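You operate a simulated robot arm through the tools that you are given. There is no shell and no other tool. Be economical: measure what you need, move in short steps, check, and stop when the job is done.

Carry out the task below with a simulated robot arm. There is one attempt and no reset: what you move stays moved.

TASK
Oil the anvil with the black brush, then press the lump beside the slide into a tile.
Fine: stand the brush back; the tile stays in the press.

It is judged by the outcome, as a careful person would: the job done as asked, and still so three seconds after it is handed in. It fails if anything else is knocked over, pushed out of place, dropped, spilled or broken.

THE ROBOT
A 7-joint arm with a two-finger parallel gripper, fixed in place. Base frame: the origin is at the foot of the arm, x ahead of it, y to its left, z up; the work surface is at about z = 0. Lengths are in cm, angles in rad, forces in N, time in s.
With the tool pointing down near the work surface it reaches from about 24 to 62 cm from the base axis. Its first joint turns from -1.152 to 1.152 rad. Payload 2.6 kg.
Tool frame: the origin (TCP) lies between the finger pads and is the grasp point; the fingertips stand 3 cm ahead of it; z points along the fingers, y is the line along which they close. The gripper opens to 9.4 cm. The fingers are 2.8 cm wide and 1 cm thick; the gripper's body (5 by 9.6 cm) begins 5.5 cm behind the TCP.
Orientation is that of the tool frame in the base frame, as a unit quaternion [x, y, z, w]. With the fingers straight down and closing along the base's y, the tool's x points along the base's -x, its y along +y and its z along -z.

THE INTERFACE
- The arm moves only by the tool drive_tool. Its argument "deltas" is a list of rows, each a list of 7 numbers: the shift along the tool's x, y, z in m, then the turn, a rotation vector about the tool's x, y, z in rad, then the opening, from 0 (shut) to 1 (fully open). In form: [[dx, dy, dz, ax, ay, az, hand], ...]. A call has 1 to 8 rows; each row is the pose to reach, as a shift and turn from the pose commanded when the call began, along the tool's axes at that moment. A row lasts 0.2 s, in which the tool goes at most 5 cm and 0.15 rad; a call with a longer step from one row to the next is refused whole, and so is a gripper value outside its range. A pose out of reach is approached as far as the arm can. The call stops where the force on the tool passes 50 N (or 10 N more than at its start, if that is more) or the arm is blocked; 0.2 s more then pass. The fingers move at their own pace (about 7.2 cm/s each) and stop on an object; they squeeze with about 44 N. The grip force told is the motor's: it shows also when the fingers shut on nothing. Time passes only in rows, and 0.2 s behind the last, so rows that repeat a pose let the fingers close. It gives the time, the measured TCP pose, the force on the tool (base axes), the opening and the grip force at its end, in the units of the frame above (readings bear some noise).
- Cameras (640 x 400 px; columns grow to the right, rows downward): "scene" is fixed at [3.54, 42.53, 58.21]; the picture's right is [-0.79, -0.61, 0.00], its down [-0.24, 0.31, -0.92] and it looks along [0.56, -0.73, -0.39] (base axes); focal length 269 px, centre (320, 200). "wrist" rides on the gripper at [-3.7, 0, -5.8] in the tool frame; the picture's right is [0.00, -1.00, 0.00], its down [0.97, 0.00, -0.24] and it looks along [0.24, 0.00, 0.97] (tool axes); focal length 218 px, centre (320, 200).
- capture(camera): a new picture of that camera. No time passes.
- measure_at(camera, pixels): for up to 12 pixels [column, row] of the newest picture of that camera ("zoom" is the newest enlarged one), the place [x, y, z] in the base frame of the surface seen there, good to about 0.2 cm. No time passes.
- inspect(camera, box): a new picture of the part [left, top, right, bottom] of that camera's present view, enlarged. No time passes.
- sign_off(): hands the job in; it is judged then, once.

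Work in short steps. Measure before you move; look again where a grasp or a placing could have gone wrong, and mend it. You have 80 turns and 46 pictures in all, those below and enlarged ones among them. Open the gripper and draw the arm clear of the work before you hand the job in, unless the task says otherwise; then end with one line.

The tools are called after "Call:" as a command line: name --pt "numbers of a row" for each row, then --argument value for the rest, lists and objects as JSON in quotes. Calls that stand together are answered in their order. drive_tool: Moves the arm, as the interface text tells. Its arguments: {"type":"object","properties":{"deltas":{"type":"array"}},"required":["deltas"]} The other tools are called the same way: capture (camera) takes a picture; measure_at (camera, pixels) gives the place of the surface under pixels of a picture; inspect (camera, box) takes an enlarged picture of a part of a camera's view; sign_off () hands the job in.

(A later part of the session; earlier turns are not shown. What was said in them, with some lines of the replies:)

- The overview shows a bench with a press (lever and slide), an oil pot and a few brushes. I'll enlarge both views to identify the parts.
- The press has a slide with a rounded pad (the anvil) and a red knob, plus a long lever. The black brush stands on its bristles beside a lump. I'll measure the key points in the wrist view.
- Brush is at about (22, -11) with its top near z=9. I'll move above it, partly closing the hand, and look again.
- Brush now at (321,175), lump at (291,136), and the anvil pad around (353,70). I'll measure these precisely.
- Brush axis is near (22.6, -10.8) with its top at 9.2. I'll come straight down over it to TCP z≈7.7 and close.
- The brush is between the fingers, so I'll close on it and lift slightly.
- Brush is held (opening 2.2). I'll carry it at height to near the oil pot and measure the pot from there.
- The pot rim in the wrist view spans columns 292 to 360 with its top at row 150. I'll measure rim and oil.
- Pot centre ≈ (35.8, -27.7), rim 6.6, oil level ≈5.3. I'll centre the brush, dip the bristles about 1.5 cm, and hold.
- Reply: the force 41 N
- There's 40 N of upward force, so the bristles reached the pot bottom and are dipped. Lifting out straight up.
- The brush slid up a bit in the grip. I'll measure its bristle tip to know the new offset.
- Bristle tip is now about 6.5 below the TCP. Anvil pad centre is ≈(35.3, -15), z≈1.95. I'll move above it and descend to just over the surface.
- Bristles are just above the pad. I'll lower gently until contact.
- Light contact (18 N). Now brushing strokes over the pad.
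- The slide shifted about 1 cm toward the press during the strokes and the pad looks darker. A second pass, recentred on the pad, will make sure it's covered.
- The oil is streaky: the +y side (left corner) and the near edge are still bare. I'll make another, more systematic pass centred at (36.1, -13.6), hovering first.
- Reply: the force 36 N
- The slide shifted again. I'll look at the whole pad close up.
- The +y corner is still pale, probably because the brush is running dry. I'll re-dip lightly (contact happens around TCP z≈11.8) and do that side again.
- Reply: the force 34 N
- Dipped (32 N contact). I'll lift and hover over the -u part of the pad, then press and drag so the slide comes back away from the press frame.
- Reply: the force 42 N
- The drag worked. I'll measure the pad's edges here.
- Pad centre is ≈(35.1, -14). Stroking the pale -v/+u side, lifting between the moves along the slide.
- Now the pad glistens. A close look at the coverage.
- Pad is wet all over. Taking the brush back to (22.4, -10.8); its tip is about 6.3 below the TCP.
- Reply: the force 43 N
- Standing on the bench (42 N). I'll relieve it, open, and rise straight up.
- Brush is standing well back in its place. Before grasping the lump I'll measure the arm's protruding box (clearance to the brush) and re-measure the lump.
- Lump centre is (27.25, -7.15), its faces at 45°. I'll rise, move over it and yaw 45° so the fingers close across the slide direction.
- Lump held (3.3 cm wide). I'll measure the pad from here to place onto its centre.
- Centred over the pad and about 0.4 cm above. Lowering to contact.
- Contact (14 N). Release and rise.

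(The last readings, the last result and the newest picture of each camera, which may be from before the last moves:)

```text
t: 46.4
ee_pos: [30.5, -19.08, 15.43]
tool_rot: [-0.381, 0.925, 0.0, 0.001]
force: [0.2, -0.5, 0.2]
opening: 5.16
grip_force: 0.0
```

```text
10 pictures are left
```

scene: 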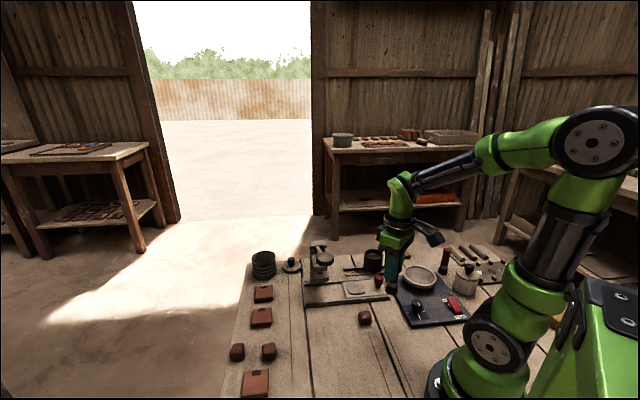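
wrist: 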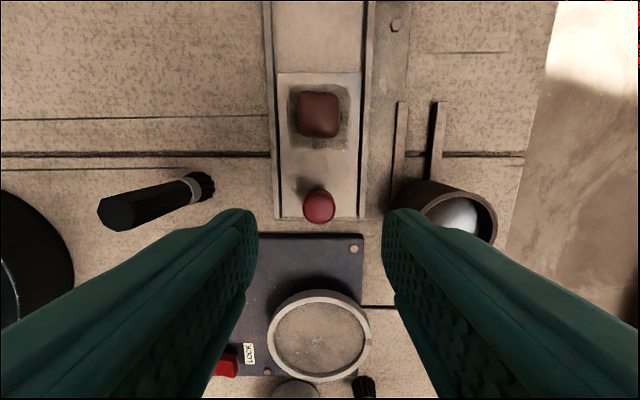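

Lump sits centred on the anvil. Now I'll measure the ram foot, press head and lever to plan the push and press.

Call:
measure_at --camera "zoom" --pixels '[[110, 240], [160, 262], [208, 240], [160, 225], [160, 215], [155, 185], [200, 175], [160, 85], [190, 100], [190, 140], [145, 40], [190, 68]]'

Call:
measure_at --camera "wrist" --pixels '[[318, 202], [318, 186], [303, 205], [334, 205], [318, 115], [318, 222], [279, 150], [320, 76]]'

```text
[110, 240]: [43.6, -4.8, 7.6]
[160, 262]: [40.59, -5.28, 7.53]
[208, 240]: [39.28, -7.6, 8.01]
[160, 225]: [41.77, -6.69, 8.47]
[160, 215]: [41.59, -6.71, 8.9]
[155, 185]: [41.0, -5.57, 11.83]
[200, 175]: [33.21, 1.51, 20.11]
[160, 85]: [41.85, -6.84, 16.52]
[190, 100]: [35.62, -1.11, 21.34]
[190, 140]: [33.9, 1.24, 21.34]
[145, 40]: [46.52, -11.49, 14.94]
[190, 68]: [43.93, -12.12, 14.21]
```

```text
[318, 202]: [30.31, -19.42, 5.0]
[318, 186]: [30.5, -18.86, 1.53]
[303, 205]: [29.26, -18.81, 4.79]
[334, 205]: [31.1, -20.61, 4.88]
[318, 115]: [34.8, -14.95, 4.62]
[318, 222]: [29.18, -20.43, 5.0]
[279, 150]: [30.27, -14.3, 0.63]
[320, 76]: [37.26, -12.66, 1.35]
```

Ram centre is at s≈24.8 along the slide axis and the pad at ≈14.4, so it needs about 10.3 cm of push. I'll close the fingers, go behind the red knob, and descend to fingertip z≈2.7.

Call:
drive_tool --pt "0.018 -0.0015 0 0 0 0 0" --pt "0.0357 -0.0015 0.0 0 0 0 0" --pt "0.0357 -0.0015 0.035 0 0 0 0" --pt "0.0357 -0.0015 0.065 0 0 0 0" --pt "0.0357 -0.0015 0.09 0 0 0 0" --pt "0.0357 -0.0015 0.098 0 0 0 0" --pt "0.0357 -0.0015 0.098 0 0 0 0"

Call:
inspect --camera "scene" --box '[300, 235, 428, 315]'

```text
t: 47.6
ee_pos: [28.38, -21.38, 8.24]
tool_rot: [-0.381, 0.925, 0.001, 0.002]
force: [-3.0, 2.9, 10.2]
opening: 0.0
grip_force: 33.4
stopped in row 5: the force on the tool passed its limit (the readings are from after the stop); the commanded pose is now the measured one
```

```text
5.00 times, centred on (364, 275) of scene
```

zoom: 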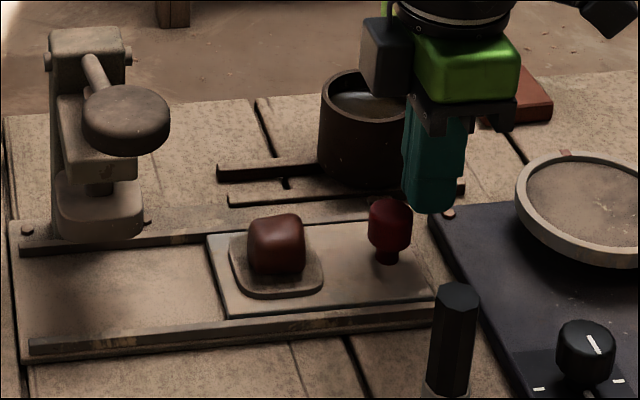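

The fingers touched the knob's rear edge (its radius is larger than I thought). I'll rise a little, go 1.3 cm further back and descend.

Call:
drive_tool --pt "0 0 -0.012 0 0 0 0" --pt "0.013 0 -0.012 0 0 0 0" --pt "0.013 0 0.0 0 0 0 0" --pt "0.013 0 0.015 0 0 0 0" --pt "0.013 0 0.026 0 0 0 0" --pt "0.013 0 0.026 0 0 0 0"

Call:
inspect --camera "scene" --box '[300, 235, 428, 315]'

```text
t: 49.0
ee_pos: [27.59, -22.22, 5.41]
tool_rot: [-0.381, 0.924, 0.001, 0.002]
force: [-0.7, 0.5, -0.2]
opening: 0.0
grip_force: 33.2
```

```text
5.00 times, centred on (364, 275) of scene
```

zoom: 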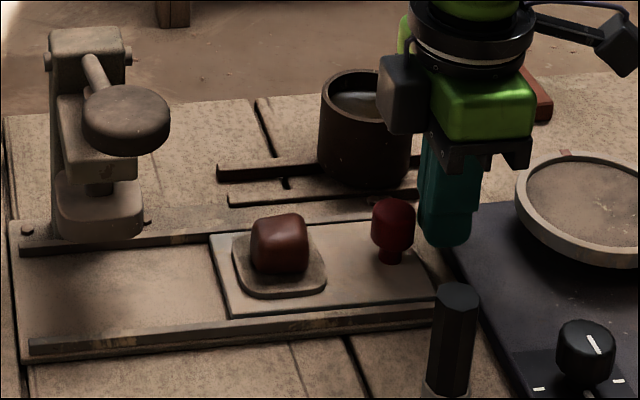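

Now positioned behind the knob. Pushing slowly along the slide, first 9.5 cm.

Call:
drive_tool --pt "-0.008 0 0 0 0 0 0" --pt "-0.018 0 0 0 0 0 0" --pt "-0.03 0 0 0 0 0 0" --pt "-0.043 0 0 0 0 0 0" --pt "-0.056 0 0 0 0 0 0" --pt "-0.069 0 0 0 0 0 0" --pt "-0.082 0 0 0 0 0 0" --pt "-0.095 0 0 0 0 0 0"

Call:
inspect --camera "scene" --box '[290, 230, 402, 300]'

```text
t: 50.8
ee_pos: [34.17, -15.8, 5.45]
tool_rot: [-0.382, 0.924, 0.0, 0.002]
force: [0.0, -1.4, 0.5]
opening: 0.01
grip_force: 32.6
```

```text
5.71 times, centred on (346, 265) of scene
```

zoom: 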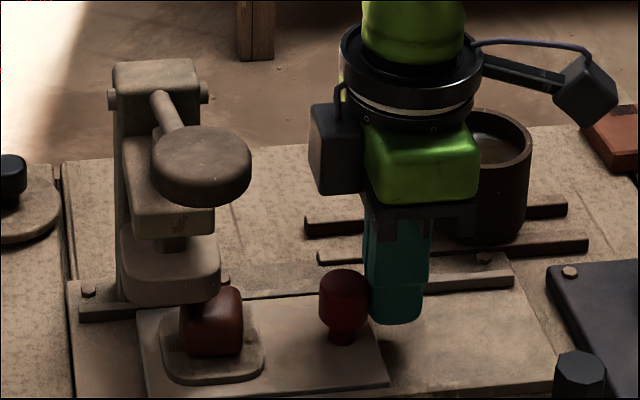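

Smooth so far. Measuring the anvil, foot, and the camera box's clearance to the press.

Call:
measure_at --camera "zoom" --pixels '[[163, 345], [262, 350], [213, 378], [342, 285], [120, 285], [218, 285], [312, 150], [330, 150], [190, 220], [210, 340], [145, 330]]'

```text
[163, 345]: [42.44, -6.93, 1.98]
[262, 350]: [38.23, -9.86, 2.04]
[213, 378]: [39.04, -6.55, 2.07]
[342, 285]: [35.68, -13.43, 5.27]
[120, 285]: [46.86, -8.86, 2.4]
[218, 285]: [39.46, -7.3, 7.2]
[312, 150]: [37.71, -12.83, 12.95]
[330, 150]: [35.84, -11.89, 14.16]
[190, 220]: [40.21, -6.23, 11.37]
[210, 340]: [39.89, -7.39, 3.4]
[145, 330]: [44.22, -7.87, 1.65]
```

Anvil centre at s≈22.5, foot centre ≈24.6, so about 2 cm remain; the camera box is still clear of the head (s 17.6 against 22.5). Continuing slowly.

Call:
drive_tool --pt "-0.005 0 0 0 0 0 0" --pt "-0.01 0 0 0 0 0 0" --pt "-0.014 0 0 0 0 0 0" --pt "-0.018 0 0 0 0 0 0" --pt "-0.018 0 0 0 0 0 0"

Call:
inspect --camera "scene" --box '[290, 230, 402, 300]'

```text
t: 52.0
ee_pos: [35.44, -14.33, 5.48]
tool_rot: [-0.381, 0.925, 0.001, 0.002]
force: [0.2, -0.3, -0.4]
opening: 0.0
grip_force: 33.1
```

```text
5.71 times, centred on (346, 265) of scene
```

zoom: 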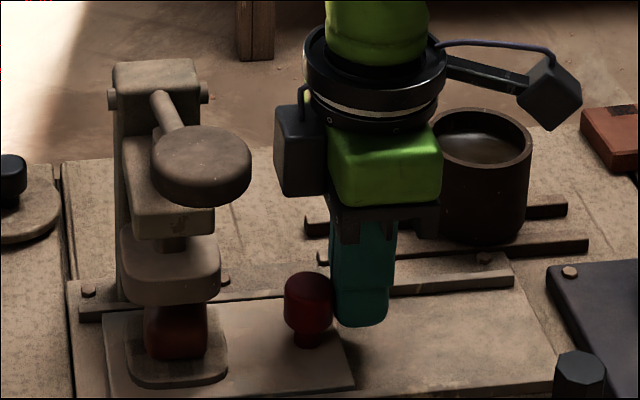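

Nearly aligned (pad columns 125-228, foot 120-220). I'll push the last 0.4 cm and feel for an end stop.

Call:
drive_tool --pt "-0.002 0 0 0 0 0 0" --pt "-0.004 0 0 0 0 0 0" --pt "-0.004 0 0 0 0 0 0"

Call:
measure_at --camera "zoom" --pixels '[[128, 365], [227, 355], [175, 385], [308, 290], [122, 270], [219, 270], [176, 335]]'

```text
t: 52.8
ee_pos: [35.53, -14.1, 5.5]
tool_rot: [-0.382, 0.924, 0.0, 0.003]
force: [-0.5, -1.4, 0.4]
opening: 0.0
grip_force: 33.0
```

```text
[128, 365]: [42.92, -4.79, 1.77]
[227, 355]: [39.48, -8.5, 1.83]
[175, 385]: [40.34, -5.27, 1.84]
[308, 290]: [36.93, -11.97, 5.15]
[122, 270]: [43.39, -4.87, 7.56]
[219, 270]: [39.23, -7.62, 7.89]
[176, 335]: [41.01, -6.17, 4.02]
```

The anvil (s≈24.7) is under the foot (s≈24.8). I'll back off the knob and rise clear, then head to the lever.

Call:
drive_tool --pt "0.015 0 0 0 0 0 0" --pt "0.035 0 0 0 0 0 0" --pt "0.04 0 -0.04 0 0 0 0" --pt "0.04 0 -0.085 0 0 0 0" --pt "0.04 0 -0.13 0 0 0 0" --pt "0.04 0 -0.175 0 0 0 0" --pt "0.04 0 -0.22 0 0 0 0"

Call:
capture --camera "wrist"

```text
t: 54.4
ee_pos: [32.91, -16.89, 27.36]
tool_rot: [-0.382, 0.924, 0.001, 0.002]
force: [0.5, -0.3, 0.4]
opening: 0.0
grip_force: 32.9
```

```text
5 pictures are left
```

wrist: 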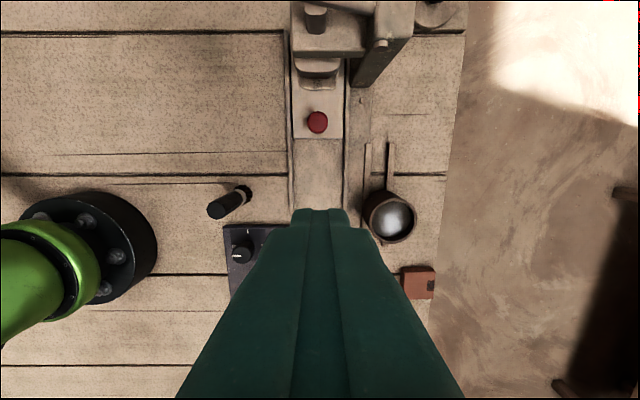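

Moving over the lever's round knob (34.7, 0.3, top z≈21.4) with fingertips ~3 cm above.

Call:
drive_tool --pt "-0.034 0.027 0 0 0 0 0" --pt "-0.067 0.0545 0 0 0 0 0" --pt "-0.1 0.082 0 0 0 0 0" --pt "-0.134 0.109 0 0 0 0 0" --pt "-0.134 0.109 0 0 0 0 0"

Call:
inspect --camera "scene" --box '[270, 190, 398, 290]'

```text
t: 55.6
ee_pos: [34.95, 0.3, 27.67]
tool_rot: [-0.381, 0.924, 0.001, 0.002]
force: [0.9, 0.1, 0.4]
opening: 0.01
grip_force: 33.4
```

```text
4.00 times, centred on (334, 240) of scene
```

zoom: 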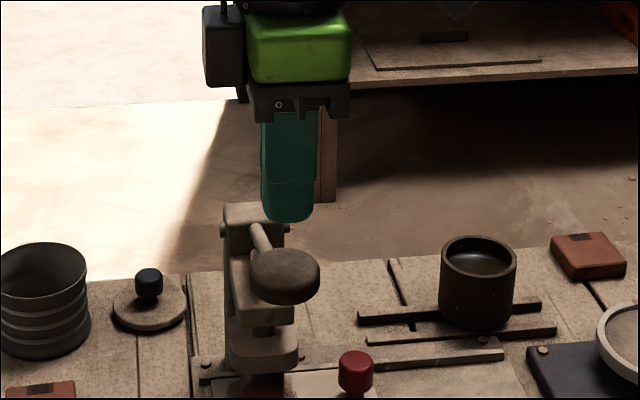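

Call:
measure_at --camera "zoom" --pixels '[[285, 262], [252, 266], [318, 266], [285, 250], [285, 280], [285, 300]]'

```text
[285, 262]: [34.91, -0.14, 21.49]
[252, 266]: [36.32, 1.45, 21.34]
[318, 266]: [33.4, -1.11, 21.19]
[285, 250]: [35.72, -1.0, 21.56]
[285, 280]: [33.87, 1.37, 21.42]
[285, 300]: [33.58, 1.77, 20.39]
```

Knob centre (34.85, 0.15), flat top at 21.45. Descending onto it and starting to press.

Call:
drive_tool --pt "0 0 0.02 0 0 0 0" --pt "0 0 0.03 0 0 0 0" --pt "0 0.001 0.04 0 0 0 0" --pt "0 0.003 0.05 0 0 0 0" --pt "0 0.005 0.06 0 0 0 0" --pt "0 0.006 0.07 0 0 0 0" --pt "0 0.008 0.08 0 0 0 0"

```text
t: 57.2
ee_pos: [34.36, 0.58, 19.67]
tool_rot: [-0.381, 0.924, 0.0, 0.002]
force: [-2.8, 1.0, 1.6]
opening: 0.0
grip_force: 33.4
```

Call:
drive_tool --pt "0 0.001 0.01 0 0 0 0" --pt "0 0.001 0.02 0 0 0 0" --pt "0 0.001 0.03 0 0 0 0" --pt "0 0.001 0.04 0 0 0 0"

Call:
inspect --camera "scene" --box '[270, 190, 398, 290]'

```text
t: 58.2
ee_pos: [34.02, 0.73, 15.63]
tool_rot: [-0.381, 0.924, -0.001, 0.004]
force: [-2.0, 1.9, 9.8]
opening: 0.0
grip_force: 32.9
```

```text
4.00 times, centred on (334, 240) of scene
```

zoom: 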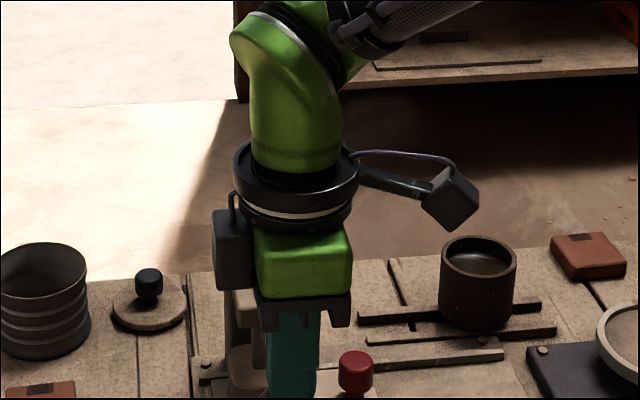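

The lever is following, with force rising to 10 N. Continuing the press.

Call:
drive_tool --pt "0 0 0.008 0 0 0 0" --pt "0 -0.001 0.016 0 0 0 0" --pt "0 -0.002 0.024 0 0 0 0" --pt "0 -0.003 0.032 0 0 0 0" --pt "0 -0.003 0.032 0 0 0 0"

```text
t: 59.0
ee_pos: [34.18, 0.67, 13.75]
tool_rot: [-0.379, 0.926, 0.0, 0.004]
force: [-10.4, 1.9, 18.6]
opening: 0.02
grip_force: 33.5
stopped in row 4: the force on the tool passed its limit (the readings are from after the stop); the commanded pose is now the measured one
```

Call:
drive_tool --pt "0 -0.001 0.003 0 0 0 0" --pt "0 -0.001 0.006 0 0 0 0" --pt "0 -0.002 0.009 0 0 0 0" --pt "0 -0.002 0.012 0 0 0 0" --pt "0 -0.002 0.012 0 0 0 0"

```text
t: 59.4
ee_pos: [34.13, 0.77, 13.77]
tool_rot: [-0.377, 0.926, 0.001, 0.004]
force: [-10.2, 1.8, 16.4]
opening: 0.0
grip_force: 32.8
stopped in row 1: the force on the tool passed its limit (the readings are from after the stop); the commanded pose is now the measured one
```

It stopped firmly. One picture to see whether the ram has bottomed out.

Call:
inspect --camera "scene" --box '[270, 220, 382, 290]'

```text
5.71 times, centred on (326, 255) of scene
```

zoom: 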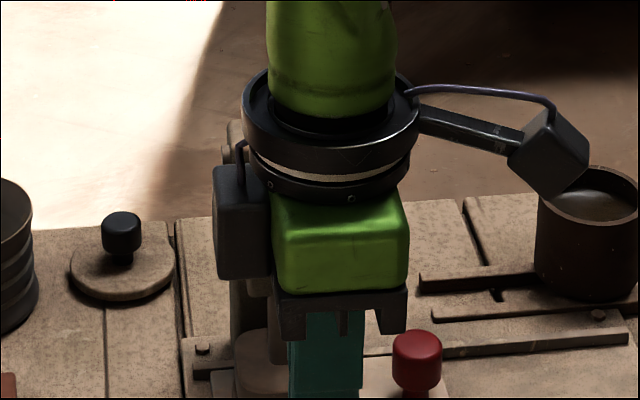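

Call:
measure_at --camera "zoom" --pixels '[[255, 345], [250, 370], [270, 310], [240, 388], [262, 390], [376, 390], [240, 300]]'

```text
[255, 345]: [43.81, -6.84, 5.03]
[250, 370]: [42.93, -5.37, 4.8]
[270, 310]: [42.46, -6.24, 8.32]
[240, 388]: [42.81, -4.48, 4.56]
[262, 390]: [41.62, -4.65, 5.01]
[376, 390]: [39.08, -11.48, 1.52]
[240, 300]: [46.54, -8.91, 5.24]
```

The foot has dropped about 3.6 cm, its underside close to tile height. I'll hold firm with fine increments to finish the press.

Call:
drive_tool --pt "0 0 0.0005 0 0 0 0" --pt "0 0 0.001 0 0 0 0" --pt "0 0 0.0015 0 0 0 0" --pt "0 0 0.002 0 0 0 0" --pt "0 0 0.0025 0 0 0 0" --pt "0 0 0.003 0 0 0 0"

```text
t: 60.0
ee_pos: [34.2, 0.86, 13.86]
tool_rot: [-0.375, 0.927, 0.001, 0.005]
force: [-9.2, 1.0, 15.8]
opening: 0.03
grip_force: 33.4
stopped in row 3: the force on the tool passed its limit (the readings are from after the stop); the commanded pose is now the measured one
```

It's a rigid stop, so the press has bottomed. I'll rise gradually so the lever doesn't snap back, then look.

Call:
drive_tool --pt "0 0 -0.005 0 0 0 0" --pt "0 0 -0.015 0 0 0 0" --pt "0 0 -0.03 0 0 0 0" --pt "0 0 -0.045 0 0 0 0" --pt "0 0 -0.06 0 0 0 0" --pt "0 0 -0.075 0 0 0 0" --pt "0 0 -0.09 0 0 0 0" --pt "0 0 -0.105 0 0 0 0"

Call:
drive_tool --pt "0 0 -0.03 0 0 0 0" --pt "0.03 0 -0.05 0 0 0 0" --pt "0.07 0 -0.06 0 0 0 0" --pt "0.11 0 -0.06 0 0 0 0.3" --pt "0.14 0 -0.06 0 0 0 0.5"

Call:
inspect --camera "scene" --box '[280, 230, 408, 330]'

```text
t: 61.8
ee_pos: [34.14, 0.57, 24.2]
tool_rot: [-0.376, 0.926, 0.0, 0.005]
force: [0.8, -0.3, -0.8]
opening: 0.0
grip_force: 33.3
```

```text
t: 63.0
ee_pos: [24.06, -9.35, 29.64]
tool_rot: [-0.376, 0.926, 0.002, 0.005]
force: [-0.3, -0.5, 0.2]
opening: 4.69
grip_force: 0.0
```

```text
4.00 times, centred on (344, 280) of scene
```

zoom: 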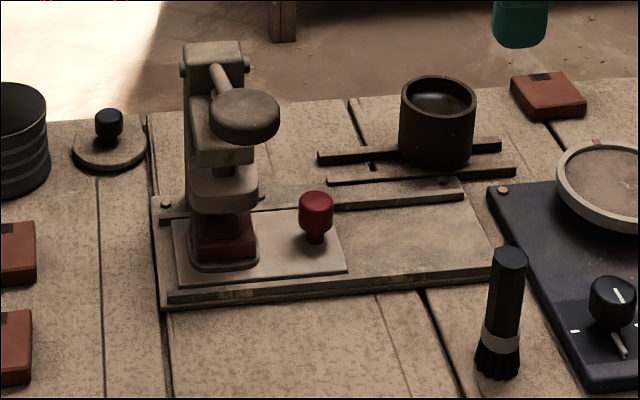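

The lever has returned up. I'll measure the pressed piece's height before using the last picture.

Call:
measure_at --camera "zoom" --pixels '[[193, 240], [222, 245], [255, 240], [222, 225], [210, 225], [240, 225], [222, 217], [222, 233], [222, 258], [17, 300], [200, 230], [222, 200]]'

```text
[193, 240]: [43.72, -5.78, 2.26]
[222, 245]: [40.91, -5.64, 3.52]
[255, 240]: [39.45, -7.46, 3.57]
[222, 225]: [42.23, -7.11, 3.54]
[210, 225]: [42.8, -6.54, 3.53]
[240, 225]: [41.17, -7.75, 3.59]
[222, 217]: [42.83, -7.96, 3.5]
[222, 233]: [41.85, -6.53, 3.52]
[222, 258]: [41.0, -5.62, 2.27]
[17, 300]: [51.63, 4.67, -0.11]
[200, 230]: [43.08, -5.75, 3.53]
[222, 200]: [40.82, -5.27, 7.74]
```

The top is flat at z≈3.53 everywhere, so the tile is 1.55 cm thick like the finished ones. Last full view to confirm nothing else is disturbed.

Call:
capture --camera "scene"

```text
0 pictures are left
```

scene: 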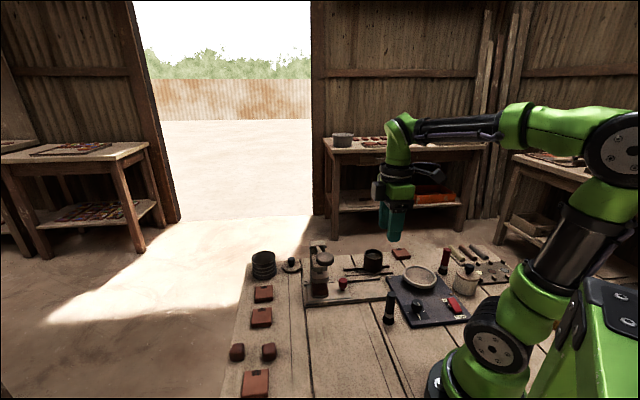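

Everything is in place: brush standing, tile in the press, lever up, arm clear with the hand open. Handing in.

Call:
sign_off

```text
The job is handed in.
```

The anvil is oiled, the lump is pressed into a flat tile about 1.55 cm thick and left in the press, and the black brush is standing back in its place.
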